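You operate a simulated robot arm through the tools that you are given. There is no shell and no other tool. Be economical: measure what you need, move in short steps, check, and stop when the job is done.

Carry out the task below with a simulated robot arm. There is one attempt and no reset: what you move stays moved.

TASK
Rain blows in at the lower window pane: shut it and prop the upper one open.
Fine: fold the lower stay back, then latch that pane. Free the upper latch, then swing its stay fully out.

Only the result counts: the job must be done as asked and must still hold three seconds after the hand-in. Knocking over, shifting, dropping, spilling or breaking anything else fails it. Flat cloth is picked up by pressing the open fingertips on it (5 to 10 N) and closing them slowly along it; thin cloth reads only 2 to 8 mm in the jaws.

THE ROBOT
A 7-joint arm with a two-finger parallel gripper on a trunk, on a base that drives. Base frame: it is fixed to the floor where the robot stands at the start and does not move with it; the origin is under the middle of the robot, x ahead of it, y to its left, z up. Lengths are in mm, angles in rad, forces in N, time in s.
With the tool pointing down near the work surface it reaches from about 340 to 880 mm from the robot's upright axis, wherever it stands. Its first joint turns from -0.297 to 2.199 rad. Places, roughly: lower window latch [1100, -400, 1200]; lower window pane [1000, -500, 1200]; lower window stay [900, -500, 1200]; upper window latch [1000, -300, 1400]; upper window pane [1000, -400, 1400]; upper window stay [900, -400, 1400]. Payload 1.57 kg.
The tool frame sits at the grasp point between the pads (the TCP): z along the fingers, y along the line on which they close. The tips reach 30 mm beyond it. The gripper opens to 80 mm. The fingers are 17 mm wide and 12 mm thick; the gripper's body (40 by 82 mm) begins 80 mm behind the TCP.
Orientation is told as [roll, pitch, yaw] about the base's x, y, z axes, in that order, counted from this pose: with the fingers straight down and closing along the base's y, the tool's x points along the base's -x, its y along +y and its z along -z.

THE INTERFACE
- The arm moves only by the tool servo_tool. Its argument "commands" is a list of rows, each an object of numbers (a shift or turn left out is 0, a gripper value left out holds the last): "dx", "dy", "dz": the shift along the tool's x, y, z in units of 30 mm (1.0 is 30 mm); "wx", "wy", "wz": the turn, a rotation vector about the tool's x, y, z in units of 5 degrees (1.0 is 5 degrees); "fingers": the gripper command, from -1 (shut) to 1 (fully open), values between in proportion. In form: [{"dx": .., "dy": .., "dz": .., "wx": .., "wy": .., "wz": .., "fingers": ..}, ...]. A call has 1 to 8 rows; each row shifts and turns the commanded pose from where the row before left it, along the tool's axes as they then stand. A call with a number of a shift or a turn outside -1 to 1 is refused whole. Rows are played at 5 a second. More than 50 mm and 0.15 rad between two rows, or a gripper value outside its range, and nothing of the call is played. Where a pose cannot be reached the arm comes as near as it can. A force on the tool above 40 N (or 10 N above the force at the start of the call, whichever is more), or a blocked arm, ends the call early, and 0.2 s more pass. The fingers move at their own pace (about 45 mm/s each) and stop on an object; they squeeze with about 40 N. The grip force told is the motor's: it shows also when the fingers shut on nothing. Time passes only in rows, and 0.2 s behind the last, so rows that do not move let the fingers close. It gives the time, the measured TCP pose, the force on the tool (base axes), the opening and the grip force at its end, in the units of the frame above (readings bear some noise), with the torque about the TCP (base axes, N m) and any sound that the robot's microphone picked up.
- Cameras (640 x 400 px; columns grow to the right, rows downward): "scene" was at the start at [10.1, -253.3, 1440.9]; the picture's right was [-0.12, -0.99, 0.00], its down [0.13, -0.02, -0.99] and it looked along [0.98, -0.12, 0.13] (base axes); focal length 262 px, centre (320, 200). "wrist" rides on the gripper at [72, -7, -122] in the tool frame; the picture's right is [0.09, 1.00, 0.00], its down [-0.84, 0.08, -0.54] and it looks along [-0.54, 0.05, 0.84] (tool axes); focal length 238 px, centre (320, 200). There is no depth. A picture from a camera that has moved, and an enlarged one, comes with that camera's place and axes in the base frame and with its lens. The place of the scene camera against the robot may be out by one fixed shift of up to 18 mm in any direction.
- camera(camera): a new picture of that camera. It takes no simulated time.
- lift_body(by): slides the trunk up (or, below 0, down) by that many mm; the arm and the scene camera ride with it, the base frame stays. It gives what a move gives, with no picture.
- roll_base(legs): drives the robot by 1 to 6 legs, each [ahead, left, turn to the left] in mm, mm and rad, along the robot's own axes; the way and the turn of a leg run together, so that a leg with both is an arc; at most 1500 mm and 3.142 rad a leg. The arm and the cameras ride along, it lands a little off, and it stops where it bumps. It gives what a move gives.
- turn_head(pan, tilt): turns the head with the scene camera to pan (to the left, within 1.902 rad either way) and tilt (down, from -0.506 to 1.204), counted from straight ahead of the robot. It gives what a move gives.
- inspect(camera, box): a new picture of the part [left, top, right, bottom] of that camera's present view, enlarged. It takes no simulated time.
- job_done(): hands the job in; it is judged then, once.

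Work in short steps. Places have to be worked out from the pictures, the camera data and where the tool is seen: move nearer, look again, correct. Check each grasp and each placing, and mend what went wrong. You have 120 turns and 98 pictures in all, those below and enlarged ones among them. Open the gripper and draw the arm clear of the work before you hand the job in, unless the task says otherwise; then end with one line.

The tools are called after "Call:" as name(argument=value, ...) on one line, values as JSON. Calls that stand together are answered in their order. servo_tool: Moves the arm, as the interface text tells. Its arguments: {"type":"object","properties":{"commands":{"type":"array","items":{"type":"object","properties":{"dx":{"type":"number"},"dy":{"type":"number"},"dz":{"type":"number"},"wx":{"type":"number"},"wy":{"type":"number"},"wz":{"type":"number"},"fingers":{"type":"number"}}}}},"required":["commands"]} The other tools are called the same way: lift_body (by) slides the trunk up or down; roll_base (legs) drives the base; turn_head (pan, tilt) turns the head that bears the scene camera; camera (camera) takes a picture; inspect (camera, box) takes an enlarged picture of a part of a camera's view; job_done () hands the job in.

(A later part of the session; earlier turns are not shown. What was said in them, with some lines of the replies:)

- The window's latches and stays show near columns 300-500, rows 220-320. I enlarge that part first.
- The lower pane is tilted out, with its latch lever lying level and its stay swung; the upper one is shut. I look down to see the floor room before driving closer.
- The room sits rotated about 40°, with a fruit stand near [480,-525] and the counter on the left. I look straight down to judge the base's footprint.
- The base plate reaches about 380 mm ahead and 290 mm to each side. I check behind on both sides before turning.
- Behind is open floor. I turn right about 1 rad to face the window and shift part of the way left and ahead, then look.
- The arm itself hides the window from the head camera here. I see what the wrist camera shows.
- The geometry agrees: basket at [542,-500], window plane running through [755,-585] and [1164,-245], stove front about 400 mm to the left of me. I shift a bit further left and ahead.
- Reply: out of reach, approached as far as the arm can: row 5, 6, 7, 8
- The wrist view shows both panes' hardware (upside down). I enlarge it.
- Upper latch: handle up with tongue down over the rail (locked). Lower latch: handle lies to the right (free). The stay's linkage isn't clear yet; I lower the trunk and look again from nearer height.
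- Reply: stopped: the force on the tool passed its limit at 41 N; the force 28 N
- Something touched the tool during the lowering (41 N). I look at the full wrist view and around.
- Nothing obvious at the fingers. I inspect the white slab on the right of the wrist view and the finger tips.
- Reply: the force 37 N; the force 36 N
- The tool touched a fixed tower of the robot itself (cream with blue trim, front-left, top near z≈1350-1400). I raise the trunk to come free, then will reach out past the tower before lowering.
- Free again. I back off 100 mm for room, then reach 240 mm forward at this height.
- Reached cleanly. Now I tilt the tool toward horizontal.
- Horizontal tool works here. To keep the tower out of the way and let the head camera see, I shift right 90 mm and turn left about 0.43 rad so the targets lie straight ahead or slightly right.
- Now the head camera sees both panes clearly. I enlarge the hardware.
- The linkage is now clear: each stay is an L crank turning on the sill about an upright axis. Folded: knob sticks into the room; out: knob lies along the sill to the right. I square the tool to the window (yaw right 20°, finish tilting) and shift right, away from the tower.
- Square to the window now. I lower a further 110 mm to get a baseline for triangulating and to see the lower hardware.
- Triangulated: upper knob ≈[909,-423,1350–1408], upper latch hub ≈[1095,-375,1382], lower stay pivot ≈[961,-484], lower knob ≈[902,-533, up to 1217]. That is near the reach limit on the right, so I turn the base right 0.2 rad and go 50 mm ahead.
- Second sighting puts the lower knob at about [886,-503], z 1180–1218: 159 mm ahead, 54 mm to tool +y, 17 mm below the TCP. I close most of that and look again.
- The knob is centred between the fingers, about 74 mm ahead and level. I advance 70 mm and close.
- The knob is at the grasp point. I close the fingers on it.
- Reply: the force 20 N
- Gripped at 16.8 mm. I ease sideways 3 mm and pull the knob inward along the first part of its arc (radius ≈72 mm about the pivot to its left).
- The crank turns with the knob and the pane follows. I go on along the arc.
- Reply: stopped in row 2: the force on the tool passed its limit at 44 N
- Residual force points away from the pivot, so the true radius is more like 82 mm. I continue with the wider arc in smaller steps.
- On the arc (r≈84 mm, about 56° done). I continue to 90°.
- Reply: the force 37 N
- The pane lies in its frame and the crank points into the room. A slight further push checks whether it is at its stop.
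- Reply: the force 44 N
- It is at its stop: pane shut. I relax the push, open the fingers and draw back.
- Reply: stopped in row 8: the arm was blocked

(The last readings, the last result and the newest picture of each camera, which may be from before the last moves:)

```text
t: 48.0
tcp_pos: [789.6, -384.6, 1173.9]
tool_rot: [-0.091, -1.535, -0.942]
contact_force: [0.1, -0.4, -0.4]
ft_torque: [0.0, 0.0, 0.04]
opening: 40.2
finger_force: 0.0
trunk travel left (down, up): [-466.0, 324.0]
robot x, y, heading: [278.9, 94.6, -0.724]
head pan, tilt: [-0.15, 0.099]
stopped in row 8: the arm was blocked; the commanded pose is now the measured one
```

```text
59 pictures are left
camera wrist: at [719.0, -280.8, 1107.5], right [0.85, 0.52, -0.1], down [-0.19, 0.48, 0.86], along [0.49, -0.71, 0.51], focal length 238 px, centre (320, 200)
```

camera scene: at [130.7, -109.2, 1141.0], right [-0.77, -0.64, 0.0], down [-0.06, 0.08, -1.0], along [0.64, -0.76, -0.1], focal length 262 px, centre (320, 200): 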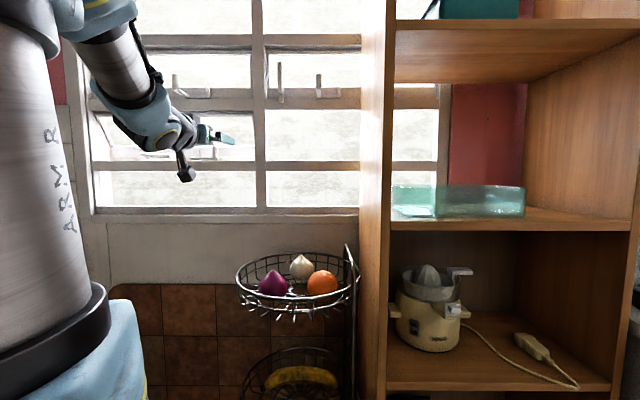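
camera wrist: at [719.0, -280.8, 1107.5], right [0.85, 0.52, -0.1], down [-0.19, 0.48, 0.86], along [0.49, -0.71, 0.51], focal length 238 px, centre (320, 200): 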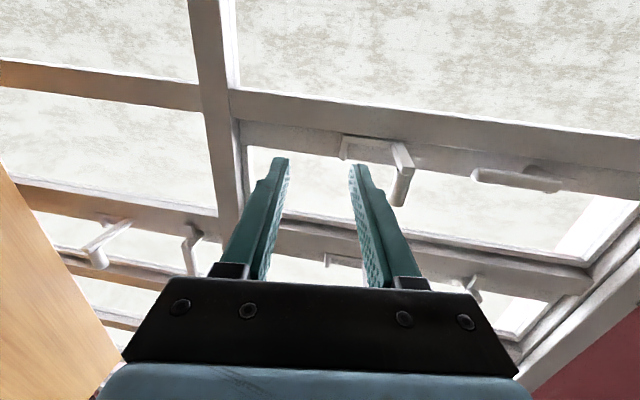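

Blocked while retreating (likely the arm's elbow region), with the stay released and staying folded. I look from the head camera.

Call:
camera(camera="scene")

Call:
servo_tool(commands=[{"dz": 0.3}, {"dx": -0.5}])

```text
58 pictures are left
camera scene: at [131.8, -115.4, 1139.5], right [-0.77, -0.64, 0.0], down [-0.07, 0.08, -0.99], along [0.64, -0.76, -0.1], focal length 262 px, centre (320, 200)
```

scene: 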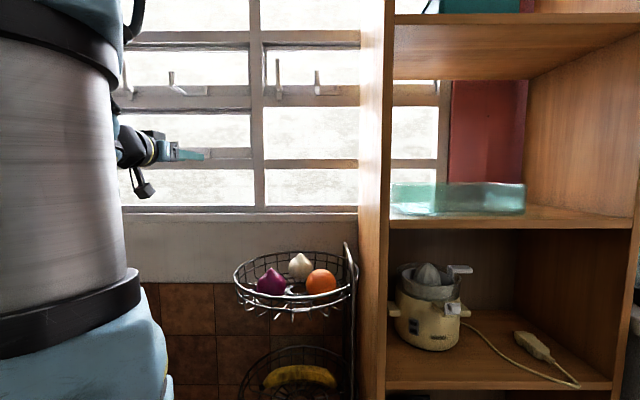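

```text
t: 48.5
tcp_pos: [793.9, -382.5, 1193.9]
tool_rot: [-0.031, -1.539, -0.991]
contact_force: [0.0, -0.3, -0.3]
ft_torque: [0.02, 0.01, 0.0]
opening: 40.2
finger_force: 0.0
trunk travel left (down, up): [-466.0, 324.0]
robot x, y, heading: [279.1, 92.8, -0.726]
head pan, tilt: [-0.15, 0.099]
```

Arm free again. Lower latch handle estimated from [1044,-329] (hub) to [982,-381] (tip), z≈1204. I straighten the tool, shut the fingers and go left 165 mm at this distance.

Call:
servo_tool(commands=[{"wx": -0.85, "wy": -0.4, "fingers": -1}, {"wx": -0.85}, {"dy": 0.9}, {"dy": 0.9}, {"dy": 0.9}, {"dy": 0.9}, {"dy": 0.9}, {"dy": 0.8}])

Call:
camera(camera="wrist")

```text
t: 50.5
tcp_pos: [896.5, -348.5, 1196.0]
tool_rot: [2.981, -1.563, 2.323]
contact_force: [-0.2, 0.7, 0.3]
ft_torque: [0.01, -0.01, -0.01]
opening: 0.1
finger_force: 21.4
trunk travel left (down, up): [-466.0, 324.0]
robot x, y, heading: [281.2, 96.4, -0.725]
head pan, tilt: [-0.15, 0.099]
stopped in row 8: the arm was blocked; the commanded pose is now the measured one
```

```text
57 pictures are left
camera wrist: at [823.0, -252.0, 1122.9], right [0.83, 0.55, -0.09], down [-0.24, 0.5, 0.83], along [0.51, -0.67, 0.55], focal length 238 px, centre (320, 200)
```

wrist: 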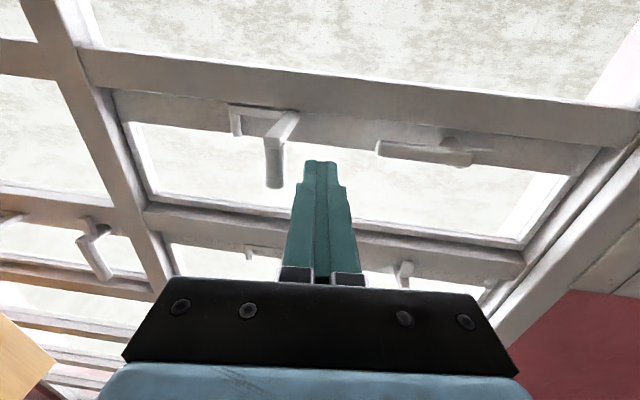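

Going left is blocked by my own body at this heading. I re-pose the base: slightly back and right, then turn left 0.245 rad, so the latch lies right of my axis.

Call:
roll_base(legs=[[-26, -35, 0], [0, 0, 0.245]])

Call:
camera(camera="wrist")

Call:
camera(camera="scene")

```text
t: 52.3
tcp_pos: [943.0, -193.8, 1194.4]
tool_rot: [-3.027, -1.563, 2.291]
contact_force: [-0.8, 0.2, -0.7]
ft_torque: [-0.02, -0.03, 0.01]
opening: 0.0
finger_force: 21.3
trunk travel left (down, up): [-466.0, 324.0]
robot x, y, heading: [232.4, 84.3, -0.48]
head pan, tilt: [-0.15, 0.099]
```

```text
56 pictures are left
camera wrist: at [849.4, -118.1, 1121.8], right [0.67, 0.74, -0.09], down [-0.36, 0.43, 0.83], along [0.65, -0.52, 0.55], focal length 238 px, centre (320, 200)
```

wrist: 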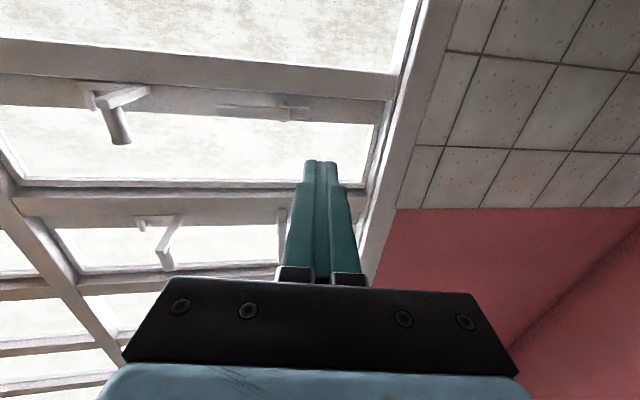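

```text
55 pictures are left
camera scene: at [138.8, -160.6, 1138.6], right [-0.59, -0.81, -0.01], down [-0.08, 0.07, -0.99], along [0.81, -0.58, -0.1], focal length 262 px, centre (320, 200)
```

scene: 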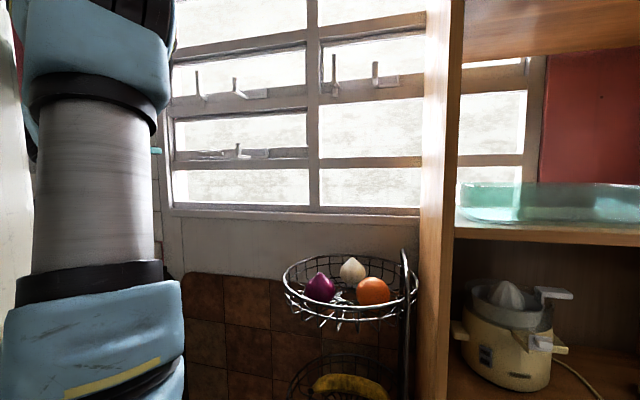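

The handle tip triangulates to [980,-380], z≈1194, matching. I square the tool, move right 68 mm, down 26 mm and forward 105 mm to come under the handle.

Call:
servo_tool(commands=[{"wx": 0.83, "dy": -0.8}, {"wx": 0.83, "dy": -0.8}, {"dy": -0.68, "dx": 0.5}, {"dx": 0.37}, {"dz": 0.9}, {"dz": 0.9}, {"dz": 0.9}, {"dz": 0.8}])

Call:
camera(camera="wrist")

Call:
inspect(camera="scene", box=[150, 60, 310, 200])

```text
t: 54.1
tcp_pos: [963.5, -310.7, 1171.3]
tool_rot: [-2.766, -1.555, 1.888]
contact_force: [-0.5, -0.7, 0.9]
ft_torque: [-0.02, 0.03, 0.02]
opening: 0.0
finger_force: 21.6
trunk travel left (down, up): [-466.0, 324.0]
robot x, y, heading: [235.6, 83.2, -0.471]
head pan, tilt: [-0.15, 0.099]
```

```text
54 pictures are left
camera wrist: at [881.1, -222.3, 1098.1], right [0.77, 0.63, -0.1], down [-0.29, 0.48, 0.83], along [0.57, -0.61, 0.55], focal length 238 px, centre (320, 200)
```

wrist: 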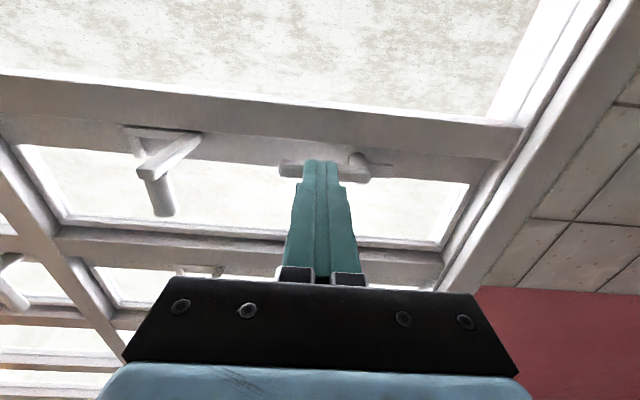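

```text
2.86 times, centred on (230, 130) of scene
camera zoom: at [139.2, -149.8, 1140.9], right [-0.59, -0.81, 0.0], down [-0.08, 0.06, -1.0], along [0.81, -0.58, -0.1], focal length 747 px, centre (577, 400)
```

zoom: 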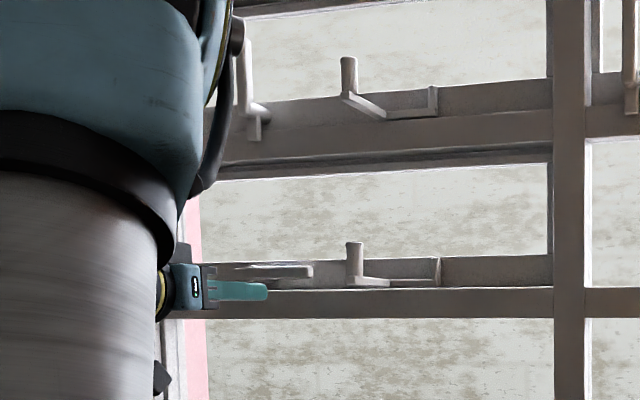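

The finger is slightly below the handle, near its middle. I go 8 mm lower, 9 mm toward the tip and 39 mm forward.

Call:
servo_tool(commands=[{"dx": 0.27, "dy": -0.3}, {"dz": 0.5}, {"dz": 0.4}, {"dz": 0.4}])

Call:
camera(camera="wrist")

Call:
inspect(camera="scene", box=[180, 110, 280, 170])

```text
t: 55.1
tcp_pos: [981.3, -346.0, 1165.1]
tool_rot: [-2.715, -1.554, 1.838]
contact_force: [0.0, 0.1, -0.3]
ft_torque: [0.01, 0.05, 0.03]
opening: 0.2
finger_force: 21.3
trunk travel left (down, up): [-466.0, 324.0]
robot x, y, heading: [238.3, 83.8, -0.483]
head pan, tilt: [-0.15, 0.099]
```

```text
52 pictures are left
camera wrist: at [898.6, -258.4, 1092.1], right [0.77, 0.63, -0.1], down [-0.29, 0.48, 0.83], along [0.57, -0.61, 0.55], focal length 238 px, centre (320, 200)
```

wrist: 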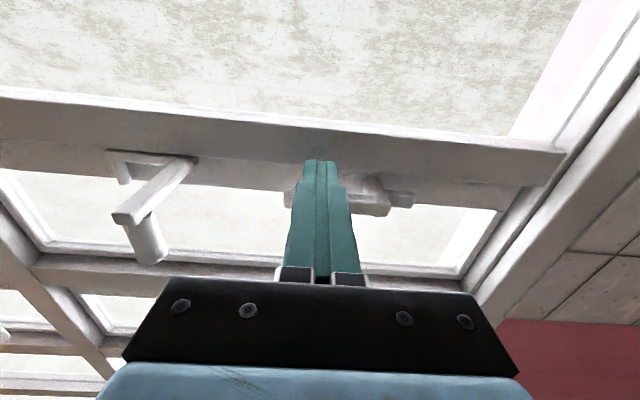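

```text
6.40 times, centred on (230, 140) of scene
camera zoom: at [139.3, -149.9, 1141.0], right [-0.59, -0.81, 0.0], down [-0.08, 0.06, -1.0], along [0.81, -0.58, -0.1], focal length 1673 px, centre (896, 584)
```

zoom: 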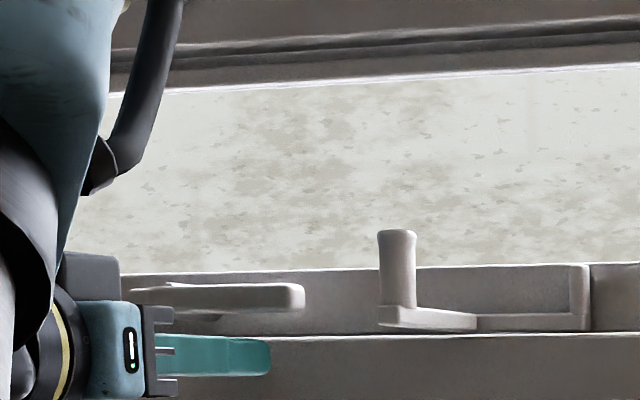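

The finger is about 14 mm below the handle and reaches under it. I go 5 mm deeper and lift along the first half of the arc.

Call:
servo_tool(commands=[{"dz": 0.17}, {"dx": -0.27}, {"dx": -0.26, "dy": -0.06}, {"dx": -0.26, "dy": -0.06}, {"dx": -0.27, "dy": 0.0}, {"dx": -0.27, "dy": 0.03}, {"dx": -0.26, "dy": 0.06}, {"dx": -0.25, "dy": 0.1}])

Call:
camera(camera="wrist")

Call:
inspect(camera="scene", box=[180, 110, 280, 170])

```text
t: 56.9
tcp_pos: [986.8, -349.0, 1220.2]
tool_rot: [-2.792, -1.553, 1.913]
contact_force: [1.0, -0.2, 0.1]
ft_torque: [-0.01, 0.01, -0.02]
opening: 0.0
finger_force: 21.6
trunk travel left (down, up): [-466.0, 324.0]
robot x, y, heading: [233.7, 87.8, -0.478]
head pan, tilt: [-0.15, 0.099]
```

```text
50 pictures are left
camera wrist: at [903.4, -260.3, 1146.9], right [0.77, 0.63, -0.1], down [-0.29, 0.48, 0.83], along [0.57, -0.61, 0.55], focal length 238 px, centre (320, 200)
```

wrist: 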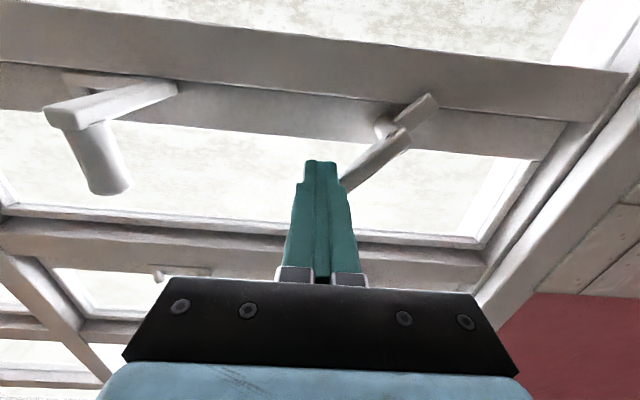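

```text
6.40 times, centred on (230, 140) of scene
camera zoom: at [139.3, -149.9, 1141.0], right [-0.59, -0.81, 0.0], down [-0.08, 0.06, -1.0], along [0.81, -0.58, -0.1], focal length 1673 px, centre (896, 584)
```

zoom: 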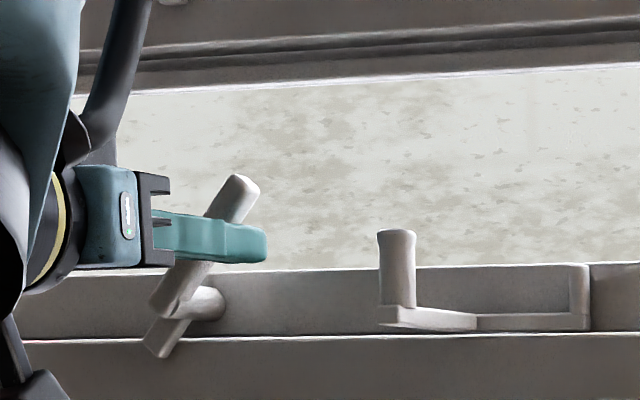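

The handle turned about 50°. I go on up and left to bring it upright.

Call:
servo_tool(commands=[{"dx": -0.23, "dy": 0.14}, {"dx": -0.22, "dy": 0.17}, {"dx": -0.19, "dy": 0.2}, {"dx": -0.16, "dy": 0.22}, {"dx": -0.12, "dy": 0.25}, {"dx": -0.08, "dy": 0.25}, {"dx": -0.03, "dy": 0.25}, {"dy": 0.2}])

Call:
camera(camera="wrist")

Call:
inspect(camera="scene", box=[180, 110, 280, 170])

```text
t: 58.4
tcp_pos: [1011.4, -329.6, 1247.5]
tool_rot: [-2.596, -1.558, 1.701]
contact_force: [-14.2, -1.0, -2.9]
ft_torque: [0.07, -0.03, -0.15]
opening: 0.0
finger_force: 21.6
trunk travel left (down, up): [-466.0, 324.0]
robot x, y, heading: [236.0, 85.8, -0.481]
head pan, tilt: [-0.15, 0.099]
stopped in row 7: the force on the tool passed its limit at 48 N (the readings are from after the stop); the commanded pose is now the measured one
```

```text
48 pictures are left
camera wrist: at [929.4, -240.0, 1175.3], right [0.78, 0.62, -0.1], down [-0.28, 0.48, 0.83], along [0.56, -0.62, 0.55], focal length 238 px, centre (320, 200)
```

wrist: 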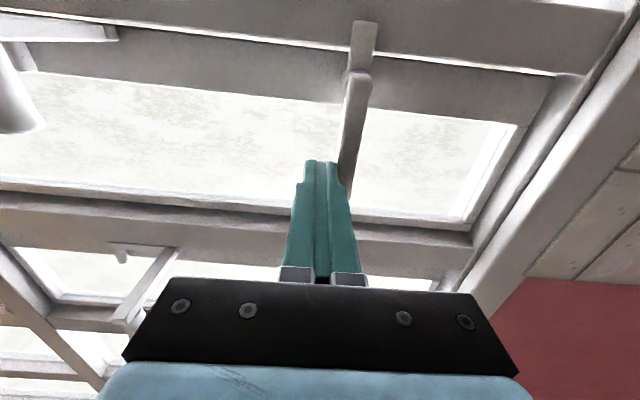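

```text
6.40 times, centred on (230, 140) of scene
camera zoom: at [138.1, -150.0, 1140.9], right [-0.59, -0.81, 0.0], down [-0.08, 0.06, -1.0], along [0.81, -0.58, -0.1], focal length 1673 px, centre (896, 584)
```

zoom: 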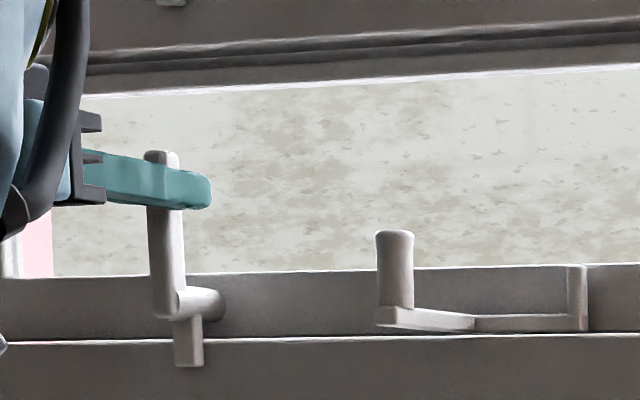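

The lower latch stands upright at its stop with the tongue over the rail: lower pane shut and latched. I step off, draw back 80 mm and raise the trunk 185 mm for the upper latch.

Call:
servo_tool(commands=[{"dy": -0.4}, {"dz": -0.9}, {"dz": -0.9}, {"dz": -0.9}])

Call:
lift_body(by=185)

Call:
camera(camera="wrist")

Call:
camera(camera="scene")

```text
t: 59.4
tcp_pos: [953.4, -273.2, 1245.7]
tool_rot: [-2.517, -1.557, 1.627]
contact_force: [1.0, 0.2, -0.2]
ft_torque: [-0.03, -0.01, -0.01]
opening: 0.0
finger_force: 22.0
trunk travel left (down, up): [-466.0, 324.0]
robot x, y, heading: [235.3, 86.9, -0.48]
head pan, tilt: [-0.15, 0.099]
```

```text
t: 61.4
tcp_pos: [950.9, -272.4, 1431.0]
tool_rot: [-2.529, -1.557, 1.638]
contact_force: [-0.4, 0.3, 0.5]
ft_torque: [0.02, 0.01, 0.02]
opening: 0.0
finger_force: 21.2
trunk travel left (down, up): [-651.0, 139.0]
robot x, y, heading: [233.6, 86.7, -0.473]
head pan, tilt: [-0.15, 0.099]
```

```text
46 pictures are left
camera wrist: at [871.2, -183.3, 1358.4], right [0.78, 0.62, -0.1], down [-0.28, 0.48, 0.83], along [0.57, -0.61, 0.55], focal length 238 px, centre (320, 200)
```

wrist: 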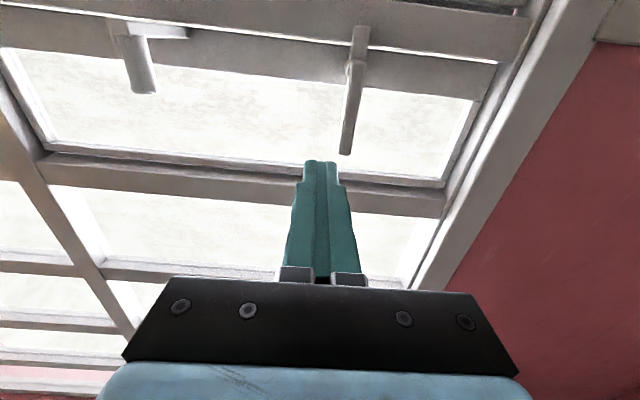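

```text
45 pictures are left
camera scene: at [138.9, -149.9, 1325.9], right [-0.59, -0.81, 0.0], down [-0.08, 0.06, -1.0], along [0.81, -0.58, -0.1], focal length 262 px, centre (320, 200)
```

scene: 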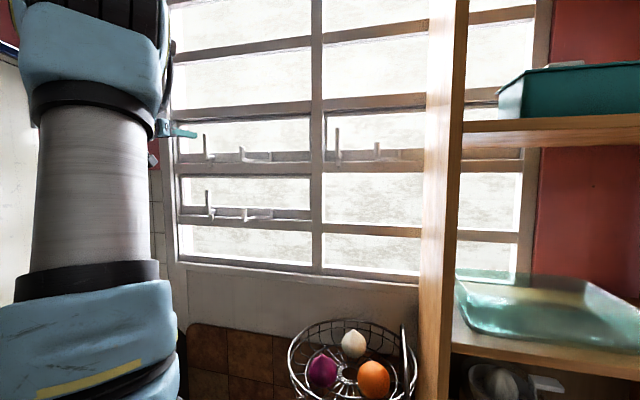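

Upper handle: upright, z 1370–1445, about 26 mm to the left of the TCP and 100 mm ahead. I go left 52 mm, then forward 80 mm to stand beside it on its left.

Call:
servo_tool(commands=[{"dy": 0.9}, {"dy": 0.87}, {"dz": 0.9}, {"dz": 0.9}, {"dz": 0.87}])

Call:
camera(camera="wrist")

Call:
inspect(camera="scene", box=[150, 90, 270, 180])

```text
t: 62.6
tcp_pos: [1044.8, -301.2, 1430.5]
tool_rot: [-2.599, -1.557, 1.706]
contact_force: [-0.2, -0.5, 0.2]
ft_torque: [0.02, 0.06, -0.01]
opening: 0.1
finger_force: 21.1
trunk travel left (down, up): [-651.0, 139.0]
robot x, y, heading: [236.4, 84.7, -0.477]
head pan, tilt: [-0.15, 0.099]
```

```text
44 pictures are left
camera wrist: at [963.6, -211.7, 1358.3], right [0.78, 0.62, -0.1], down [-0.28, 0.48, 0.83], along [0.57, -0.61, 0.55], focal length 238 px, centre (320, 200)
```

wrist: 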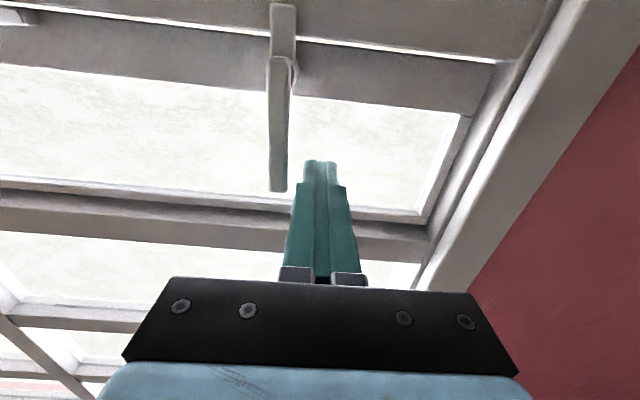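

```text
4.44 times, centred on (210, 135) of scene
camera zoom: at [138.6, -149.7, 1326.0], right [-0.59, -0.81, 0.0], down [-0.08, 0.06, -1.0], along [0.81, -0.58, -0.1], focal length 1162 px, centre (809, 489)
```

zoom: 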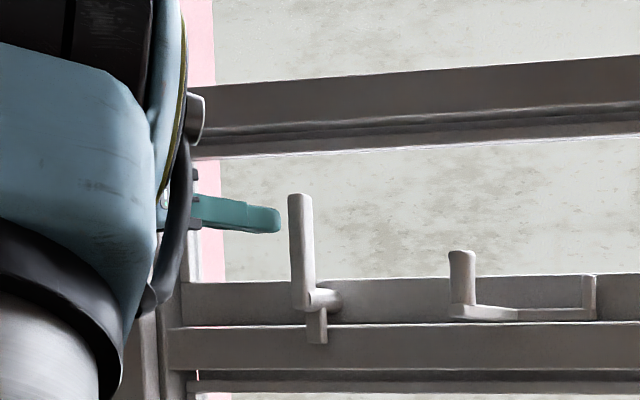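

The finger stands 10 mm left of the handle at the right height and depth. I push right along the first part of the arc.

Call:
servo_tool(commands=[{"dy": -0.33, "dx": -0.03}, {"dy": -0.3, "dx": -0.05}, {"dy": -0.3, "dx": -0.03}, {"dy": -0.27, "dx": 0.03}, {"dy": -0.26, "dx": 0.04}, {"dy": -0.25, "dx": 0.08}, {"dy": -0.25, "dx": 0.12}])

Call:
inspect(camera="scene", box=[150, 90, 270, 180])

```text
t: 64.2
tcp_pos: [1000.5, -340.2, 1426.9]
tool_rot: [-2.514, -1.557, 1.623]
contact_force: [-0.8, 0.6, -0.2]
ft_torque: [0.03, 0.01, 0.0]
opening: 0.1
finger_force: 20.6
trunk travel left (down, up): [-651.0, 139.0]
robot x, y, heading: [235.7, 83.3, -0.477]
head pan, tilt: [-0.15, 0.099]
```

```text
4.44 times, centred on (210, 135) of scene
camera zoom: at [139.0, -149.9, 1326.0], right [-0.59, -0.81, 0.0], down [-0.08, 0.06, -1.0], along [0.81, -0.58, -0.1], focal length 1162 px, centre (809, 489)
```

zoom: 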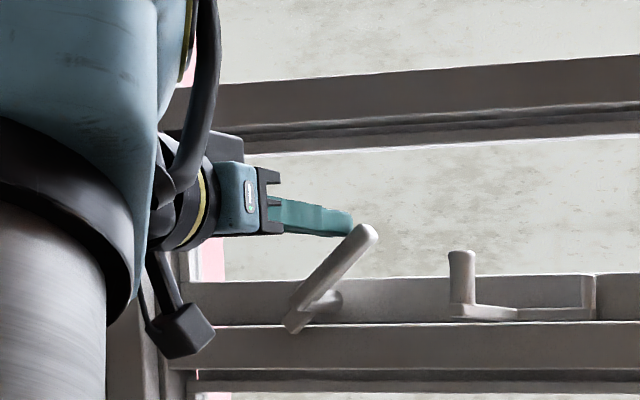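

The handle swings down to the right. I follow the arc to level.

Call:
servo_tool(commands=[{"dy": -0.22, "dx": 0.15}, {"dy": -0.2, "dx": 0.18}, {"dy": -0.18, "dx": 0.21}, {"dy": -0.14, "dx": 0.23}, {"dy": -0.1, "dx": 0.25}, {"dy": -0.07, "dx": 0.25}, {"dy": -0.04, "dx": 0.25}])

Call:
inspect(camera="scene", box=[150, 90, 270, 180])

```text
t: 65.8
tcp_pos: [975.9, -356.4, 1389.0]
tool_rot: [-2.913, -1.546, 2.023]
contact_force: [13.8, -2.4, 31.9]
ft_torque: [-0.51, -0.59, 0.25]
opening: 0.0
finger_force: 21.2
trunk travel left (down, up): [-651.0, 139.0]
robot x, y, heading: [236.1, 83.5, -0.476]
head pan, tilt: [-0.15, 0.099]
```

```text
4.44 times, centred on (210, 135) of scene
camera zoom: at [138.6, -149.3, 1326.8], right [-0.59, -0.81, 0.0], down [-0.08, 0.06, -1.0], along [0.81, -0.58, -0.1], focal length 1162 px, centre (809, 489)
```

zoom: 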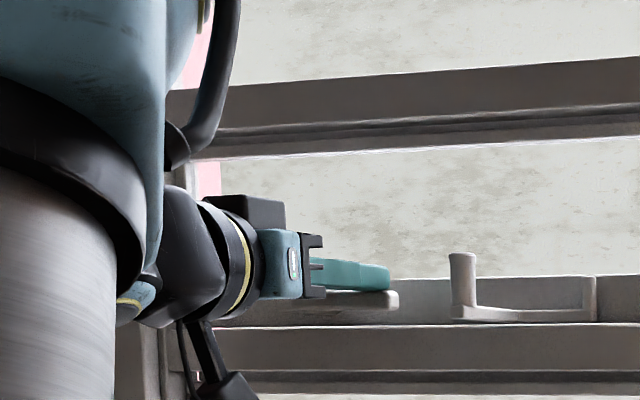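

The upper handle is level at its stop: latch freed. I lift off, draw back, and check the latch before re-posing the base for the stay.

Call:
servo_tool(commands=[{"dx": -0.5}, {"dz": -0.9}, {"dz": -0.9}, {"dz": -0.9}, {"dz": -0.9}])

Call:
roll_base(legs=[[0, 0, -0.245], [26, 35, 0]])

Call:
camera(camera="wrist")

```text
t: 67.0
tcp_pos: [908.4, -274.1, 1395.9]
tool_rot: [-2.484, -1.558, 1.591]
contact_force: [-0.1, -0.2, -0.3]
ft_torque: [0.0, -0.01, 0.0]
opening: 0.1
finger_force: 21.2
trunk travel left (down, up): [-651.0, 139.0]
robot x, y, heading: [237.1, 89.2, -0.479]
head pan, tilt: [-0.15, 0.099]
```

```text
t: 68.8
tcp_pos: [844.5, -415.5, 1396.4]
tool_rot: [-2.534, -1.555, 1.399]
contact_force: [-0.7, -0.1, 0.1]
ft_torque: [0.03, 0.03, -0.01]
opening: 0.0
finger_force: 21.3
trunk travel left (down, up): [-651.0, 139.0]
robot x, y, heading: [278.7, 94.3, -0.724]
head pan, tilt: [-0.15, 0.099]
```

```text
40 pictures are left
camera wrist: at [787.2, -308.2, 1323.6], right [0.9, 0.42, -0.1], down [-0.16, 0.54, 0.83], along [0.4, -0.73, 0.55], focal length 238 px, centre (320, 200)
```

wrist: 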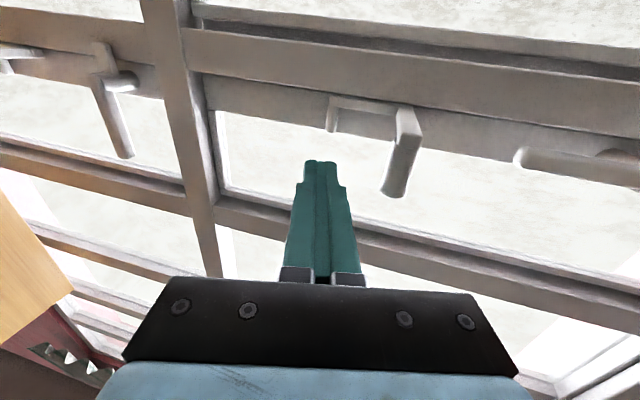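

The finger sits beside the knob on its right. I draw back 60 mm, square the tool to the window and open the fingers.

Call:
servo_tool(commands=[{"dz": -0.7}, {"dz": -0.7}, {"dz": -0.6}, {"wx": -1}, {"wx": -1}, {"wx": -0.95, "fingers": 0.6}, {"fingers": 0.6}, {"fingers": 0.6}])

Call:
camera(camera="wrist")

```text
t: 70.6
tcp_pos: [821.2, -363.4, 1393.9]
tool_rot: [-2.108, -1.56, 1.231]
contact_force: [0.3, 0.6, -0.4]
ft_torque: [0.02, 0.02, -0.01]
opening: 64.0
finger_force: 0.5
trunk travel left (down, up): [-651.0, 139.0]
robot x, y, heading: [275.8, 96.5, -0.723]
head pan, tilt: [-0.15, 0.099]
```

```text
39 pictures are left
camera wrist: at [737.1, -275.1, 1321.6], right [0.76, 0.64, -0.1], down [-0.28, 0.48, 0.83], along [0.58, -0.61, 0.54], focal length 238 px, centre (320, 200)
```

wrist: 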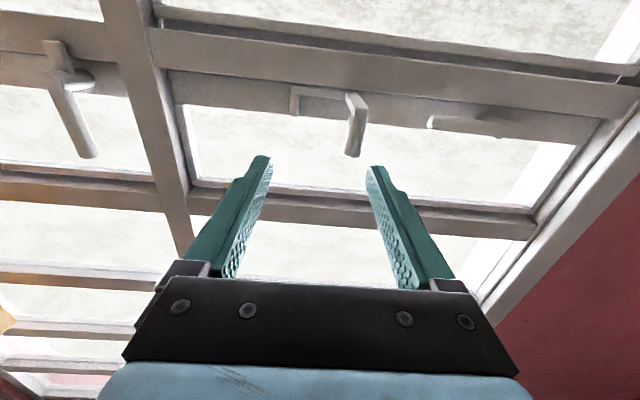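

Knob is about 57 mm ahead, 27 mm left, 16 mm lower. I align and go forward half-way, then check.

Call:
servo_tool(commands=[{"dy": 0.45, "dx": 0.27}, {"dy": 0.42, "dx": 0.26}, {"dz": 0.5}, {"dz": 0.5}])

Call:
camera(camera="wrist")

```text
t: 71.6
tcp_pos: [861.0, -362.9, 1377.9]
tool_rot: [-2.249, -1.558, 1.38]
contact_force: [-1.7, -0.3, -0.6]
ft_torque: [-0.01, -0.02, 0.05]
opening: 63.7
finger_force: 0.1
trunk travel left (down, up): [-651.0, 139.0]
robot x, y, heading: [278.7, 92.8, -0.72]
head pan, tilt: [-0.15, 0.099]
```

```text
38 pictures are left
camera wrist: at [777.7, -276.1, 1305.0], right [0.76, 0.64, -0.1], down [-0.29, 0.48, 0.83], along [0.58, -0.6, 0.55], focal length 238 px, centre (320, 200)
```

wrist: 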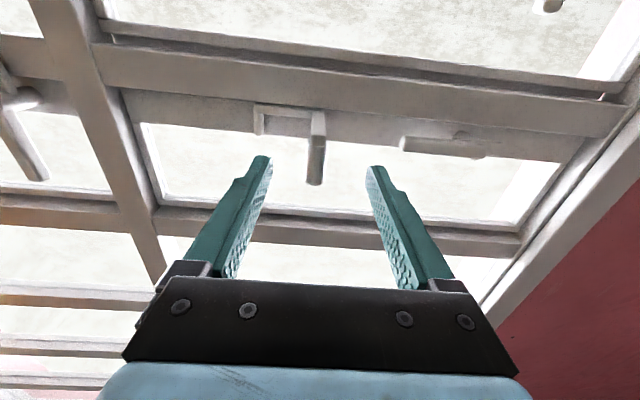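

Centred. I advance about 33 mm and look once more before closing.

Call:
servo_tool(commands=[{"dz": 0.55}, {"dz": 0.55, "dy": -0.05}])

Call:
camera(camera="wrist")

```text
t: 72.2
tcp_pos: [880.6, -393.0, 1378.8]
tool_rot: [-2.297, -1.558, 1.422]
contact_force: [0.5, -0.6, 0.4]
ft_torque: [0.04, 0.01, 0.0]
opening: 64.0
finger_force: 0.1
trunk travel left (down, up): [-651.0, 139.0]
robot x, y, heading: [277.3, 95.1, -0.72]
head pan, tilt: [-0.15, 0.099]
```

```text
37 pictures are left
camera wrist: at [798.1, -304.9, 1307.3], right [0.76, 0.64, -0.1], down [-0.29, 0.48, 0.83], along [0.58, -0.61, 0.55], focal length 238 px, centre (320, 200)
```

wrist: 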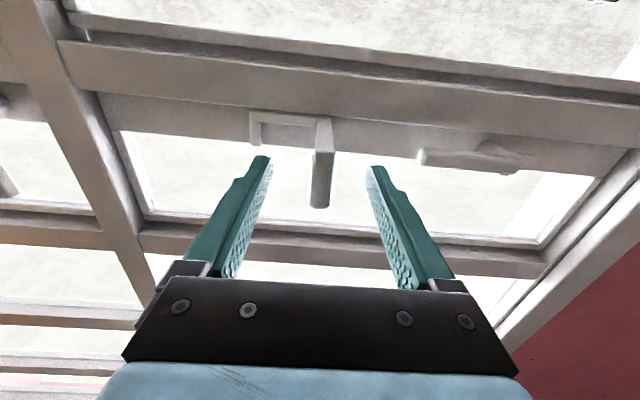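

This matches the earlier grasp picture. I close on the knob.

Call:
servo_tool(commands=[{"fingers": -0.6}, {"fingers": -0.6}, {"fingers": -0.9}, {"fingers": -0.9}, {"fingers": -0.9}])

```text
t: 73.4
tcp_pos: [880.8, -391.7, 1380.4]
tool_rot: [-2.297, -1.555, 1.417]
contact_force: [0.0, -0.6, 0.6]
ft_torque: [0.21, -0.3, 0.0]
opening: 16.0
finger_force: 30.9
trunk travel left (down, up): [-651.0, 139.0]
robot x, y, heading: [280.3, 94.7, -0.722]
head pan, tilt: [-0.15, 0.099]
```

Gripped at 16 mm with no stray force. I swing the knob right along the arc (r≈83 mm).

Call:
servo_tool(commands=[{"dy": -0.21, "dz": 0.03}, {"dy": -0.21, "dz": 0.06}, {"dy": -0.2, "dz": 0.07}, {"dy": -0.2, "dz": 0.09}, {"dy": -0.19, "dz": 0.1}, {"dy": -0.18, "dz": 0.12}, {}])

Call:
camera(camera="wrist")

```text
t: 75.0
tcp_pos: [861.2, -427.1, 1380.8]
tool_rot: [-2.272, -1.556, 1.395]
contact_force: [0.2, 5.3, -0.4]
ft_torque: [0.4, -0.19, 0.21]
opening: 16.2
finger_force: 31.7
trunk travel left (down, up): [-651.0, 139.0]
robot x, y, heading: [282.2, 93.3, -0.715]
head pan, tilt: [-0.15, 0.099]
```

```text
36 pictures are left
camera wrist: at [777.3, -339.2, 1307.4], right [0.76, 0.64, -0.1], down [-0.29, 0.48, 0.83], along [0.58, -0.61, 0.55], focal length 238 px, centre (320, 200)
```

wrist: 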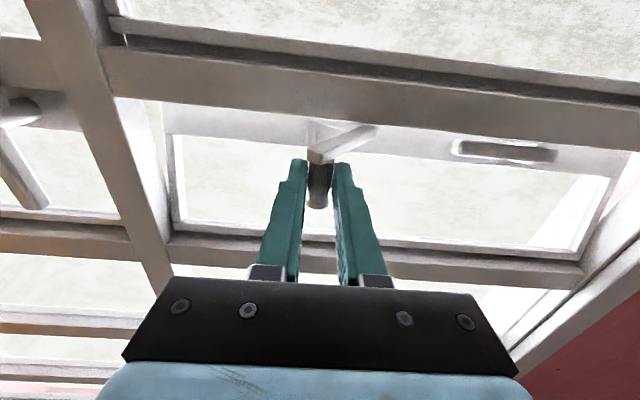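

The pane is moving out, forces small. I continue along the arc.

Call:
servo_tool(commands=[{"dy": -0.17, "dz": 0.14}, {"dy": -0.16, "dz": 0.14}, {"dy": -0.15, "dz": 0.16}, {"dy": -0.14, "dz": 0.17}, {"dy": -0.12, "dz": 0.18}, {"dy": -0.11, "dz": 0.19}, {}])

```text
t: 76.6
tcp_pos: [861.4, -465.8, 1379.2]
tool_rot: [-2.063, -1.558, 1.188]
contact_force: [5.8, 6.1, -10.8]
ft_torque: [0.42, -0.03, 0.17]
opening: 16.0
finger_force: 31.4
trunk travel left (down, up): [-651.0, 139.0]
robot x, y, heading: [274.6, 93.8, -0.718]
head pan, tilt: [-0.15, 0.099]
```

On track (about 28° left). I carry on to the end of the swing.

Call:
servo_tool(commands=[{"dy": -0.1, "dz": 0.2}, {"dy": -0.08, "dz": 0.2}, {"dy": -0.06, "dz": 0.21}, {"dy": -0.05, "dz": 0.21}, {"dy": -0.03, "dz": 0.23}, {"dy": -0.02, "dz": 0.23}, {}])

Call:
camera(camera="wrist")

```text
t: 78.2
tcp_pos: [877.8, -498.1, 1383.7]
tool_rot: [-2.406, -1.553, 1.532]
contact_force: [12.1, 19.7, 5.2]
ft_torque: [0.17, -0.21, 0.36]
opening: 22.5
finger_force: 10.6
trunk travel left (down, up): [-651.0, 139.0]
robot x, y, heading: [278.2, 95.5, -0.718]
head pan, tilt: [-0.15, 0.099]
```

```text
35 pictures are left
camera wrist: at [795.0, -410.3, 1311.0], right [0.76, 0.64, -0.1], down [-0.29, 0.48, 0.83], along [0.58, -0.6, 0.55], focal length 238 px, centre (320, 200)
```

wrist: 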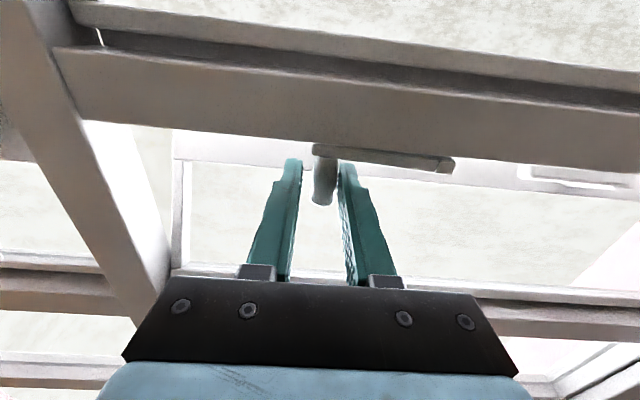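

The crank now lies along the sill as the lower one did. I release, draw back and check, then will press the knob to make sure it is at its stop.

Call:
servo_tool(commands=[{"fingers": 0.3}, {"fingers": 0.3}, {"fingers": 0.3}, {"dz": -0.8}, {"dz": -0.8}, {"dz": -0.7}])

Call:
camera(camera="wrist")

Call:
camera(camera="scene")

```text
t: 79.6
tcp_pos: [832.8, -446.9, 1380.1]
tool_rot: [-2.303, -1.558, 1.428]
contact_force: [0.5, -0.3, -1.5]
ft_torque: [-0.03, -0.04, 0.01]
opening: 51.8
finger_force: 0.1
trunk travel left (down, up): [-651.0, 139.0]
robot x, y, heading: [276.3, 93.1, -0.719]
head pan, tilt: [-0.15, 0.099]
```

```text
34 pictures are left
camera wrist: at [749.8, -358.4, 1307.1], right [0.77, 0.64, -0.1], down [-0.29, 0.48, 0.83], along [0.58, -0.61, 0.55], focal length 238 px, centre (320, 200)
```

wrist: 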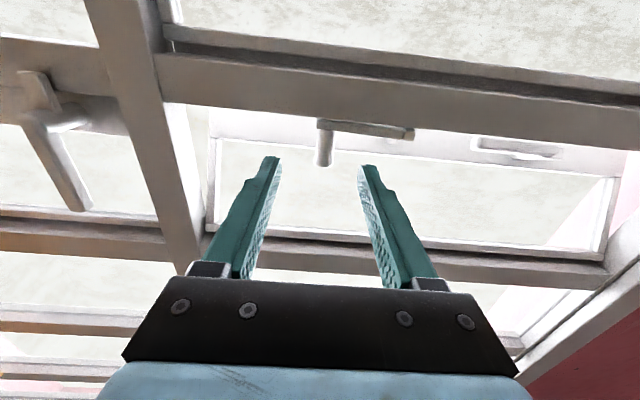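

```text
33 pictures are left
camera scene: at [130.8, -109.7, 1325.9], right [-0.76, -0.65, 0.0], down [-0.06, 0.08, -0.99], along [0.64, -0.76, -0.1], focal length 262 px, centre (320, 200)
```

scene: 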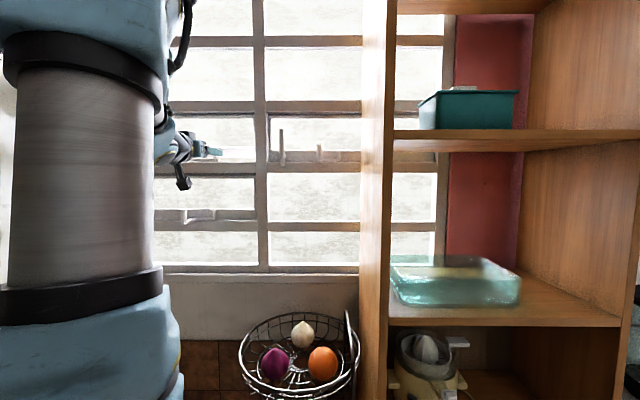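

It looks identical to the lower stay's out position. I shut the fingers and press the knob gently toward the window to be sure it is at its stop.

Call:
servo_tool(commands=[{"fingers": -1}, {"fingers": -1}, {"dz": 0.5}, {"dz": 0.4}, {"dz": 0.2}, {"dz": 0.15}])

```text
t: 81.0
tcp_pos: [856.3, -478.1, 1381.2]
tool_rot: [-2.258, -1.556, 1.384]
contact_force: [0.8, -0.1, 0.4]
ft_torque: [0.0, -0.01, 0.0]
opening: 0.1
finger_force: 21.4
trunk travel left (down, up): [-651.0, 139.0]
robot x, y, heading: [280.7, 97.0, -0.72]
head pan, tilt: [-0.15, 0.099]
```

No contact yet after 38 mm; I continue in small steps.

Call:
servo_tool(commands=[{"dz": 0.15}, {"dz": 0.1}, {"dz": 0.1}, {"dz": 0.1}, {"dz": 0.1}, {}])

Call:
camera(camera="wrist")

```text
t: 81.9
tcp_pos: [861.5, -484.4, 1381.8]
tool_rot: [-2.218, -1.558, 1.342]
contact_force: [-23.2, 18.6, -2.9]
ft_torque: [0.18, 0.23, 0.03]
opening: 0.0
finger_force: 21.8
trunk travel left (down, up): [-651.0, 139.0]
robot x, y, heading: [277.7, 95.8, -0.72]
head pan, tilt: [-0.15, 0.099]
stopped in row 4: the force on the tool passed its limit at 44 N (the readings are from after the stop); the commanded pose is now the measured one
```

```text
32 pictures are left
camera wrist: at [778.0, -395.2, 1309.6], right [0.76, 0.64, -0.1], down [-0.29, 0.48, 0.83], along [0.58, -0.6, 0.55], focal length 238 px, centre (320, 200)
```

wrist: 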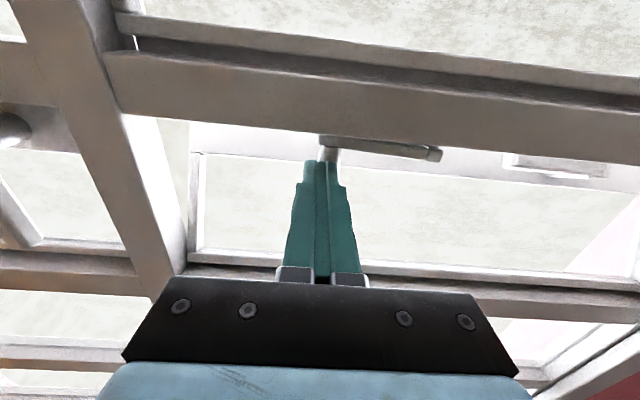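

Firm stop at 44 N: the stay is fully out. I draw back and open the fingers, then roll the base back to look at everything.

Call:
servo_tool(commands=[{"dz": -0.8}, {"dz": -0.8}, {"dz": -0.6, "fingers": 0.5}, {"fingers": 0.5}])

Call:
roll_base(legs=[[-120, 0, 0], [0, 0, 0.15]])

Call:
camera(camera="wrist")

Call:
inspect(camera="scene", box=[150, 80, 330, 270])

```text
t: 82.9
tcp_pos: [820.6, -434.1, 1379.3]
tool_rot: [-2.077, -1.556, 1.202]
contact_force: [0.6, 0.3, 0.3]
ft_torque: [0.0, 0.01, 0.0]
opening: 49.8
finger_force: 0.1
trunk travel left (down, up): [-651.0, 139.0]
robot x, y, heading: [277.9, 94.0, -0.717]
head pan, tilt: [-0.15, 0.099]
```

```text
t: 84.8
tcp_pos: [809.0, -263.9, 1379.8]
tool_rot: [-2.106, -1.557, 1.389]
contact_force: [0.6, 0.9, -0.6]
ft_torque: [0.02, -0.02, -0.01]
opening: 59.8
finger_force: 0.0
trunk travel left (down, up): [-651.0, 139.0]
robot x, y, heading: [187.2, 171.3, -0.561]
head pan, tilt: [-0.15, 0.099]
```

```text
31 pictures are left
camera wrist: at [712.8, -189.9, 1307.4], right [0.65, 0.75, -0.1], down [-0.36, 0.43, 0.83], along [0.67, -0.51, 0.54], focal length 238 px, centre (320, 200)
```

wrist: 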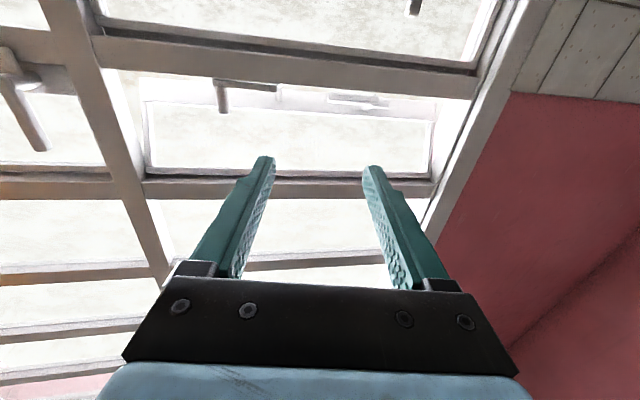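

```text
2.11 times, centred on (240, 175) of scene
camera zoom: at [73.1, -53.0, 1326.0], right [-0.65, -0.76, 0.0], down [-0.08, 0.06, -1.0], along [0.75, -0.65, -0.1], focal length 550 px, centre (488, 253)
```

zoom: 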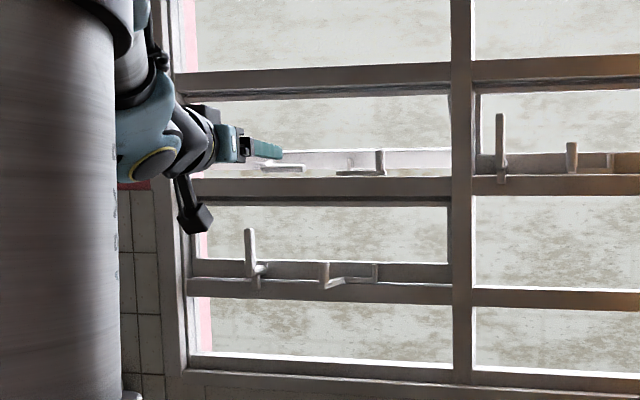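

The lower pane is shut with its stay folded and latch upright. The upper pane is propped out with its latch free, and the arm is clear. I hand the job in.

Call:
job_done()

```text
The job is handed in.
```

The lower pane is shut and latched with its stay folded back, and the upper pane is unlatched and propped open with its stay swung out to its stop.
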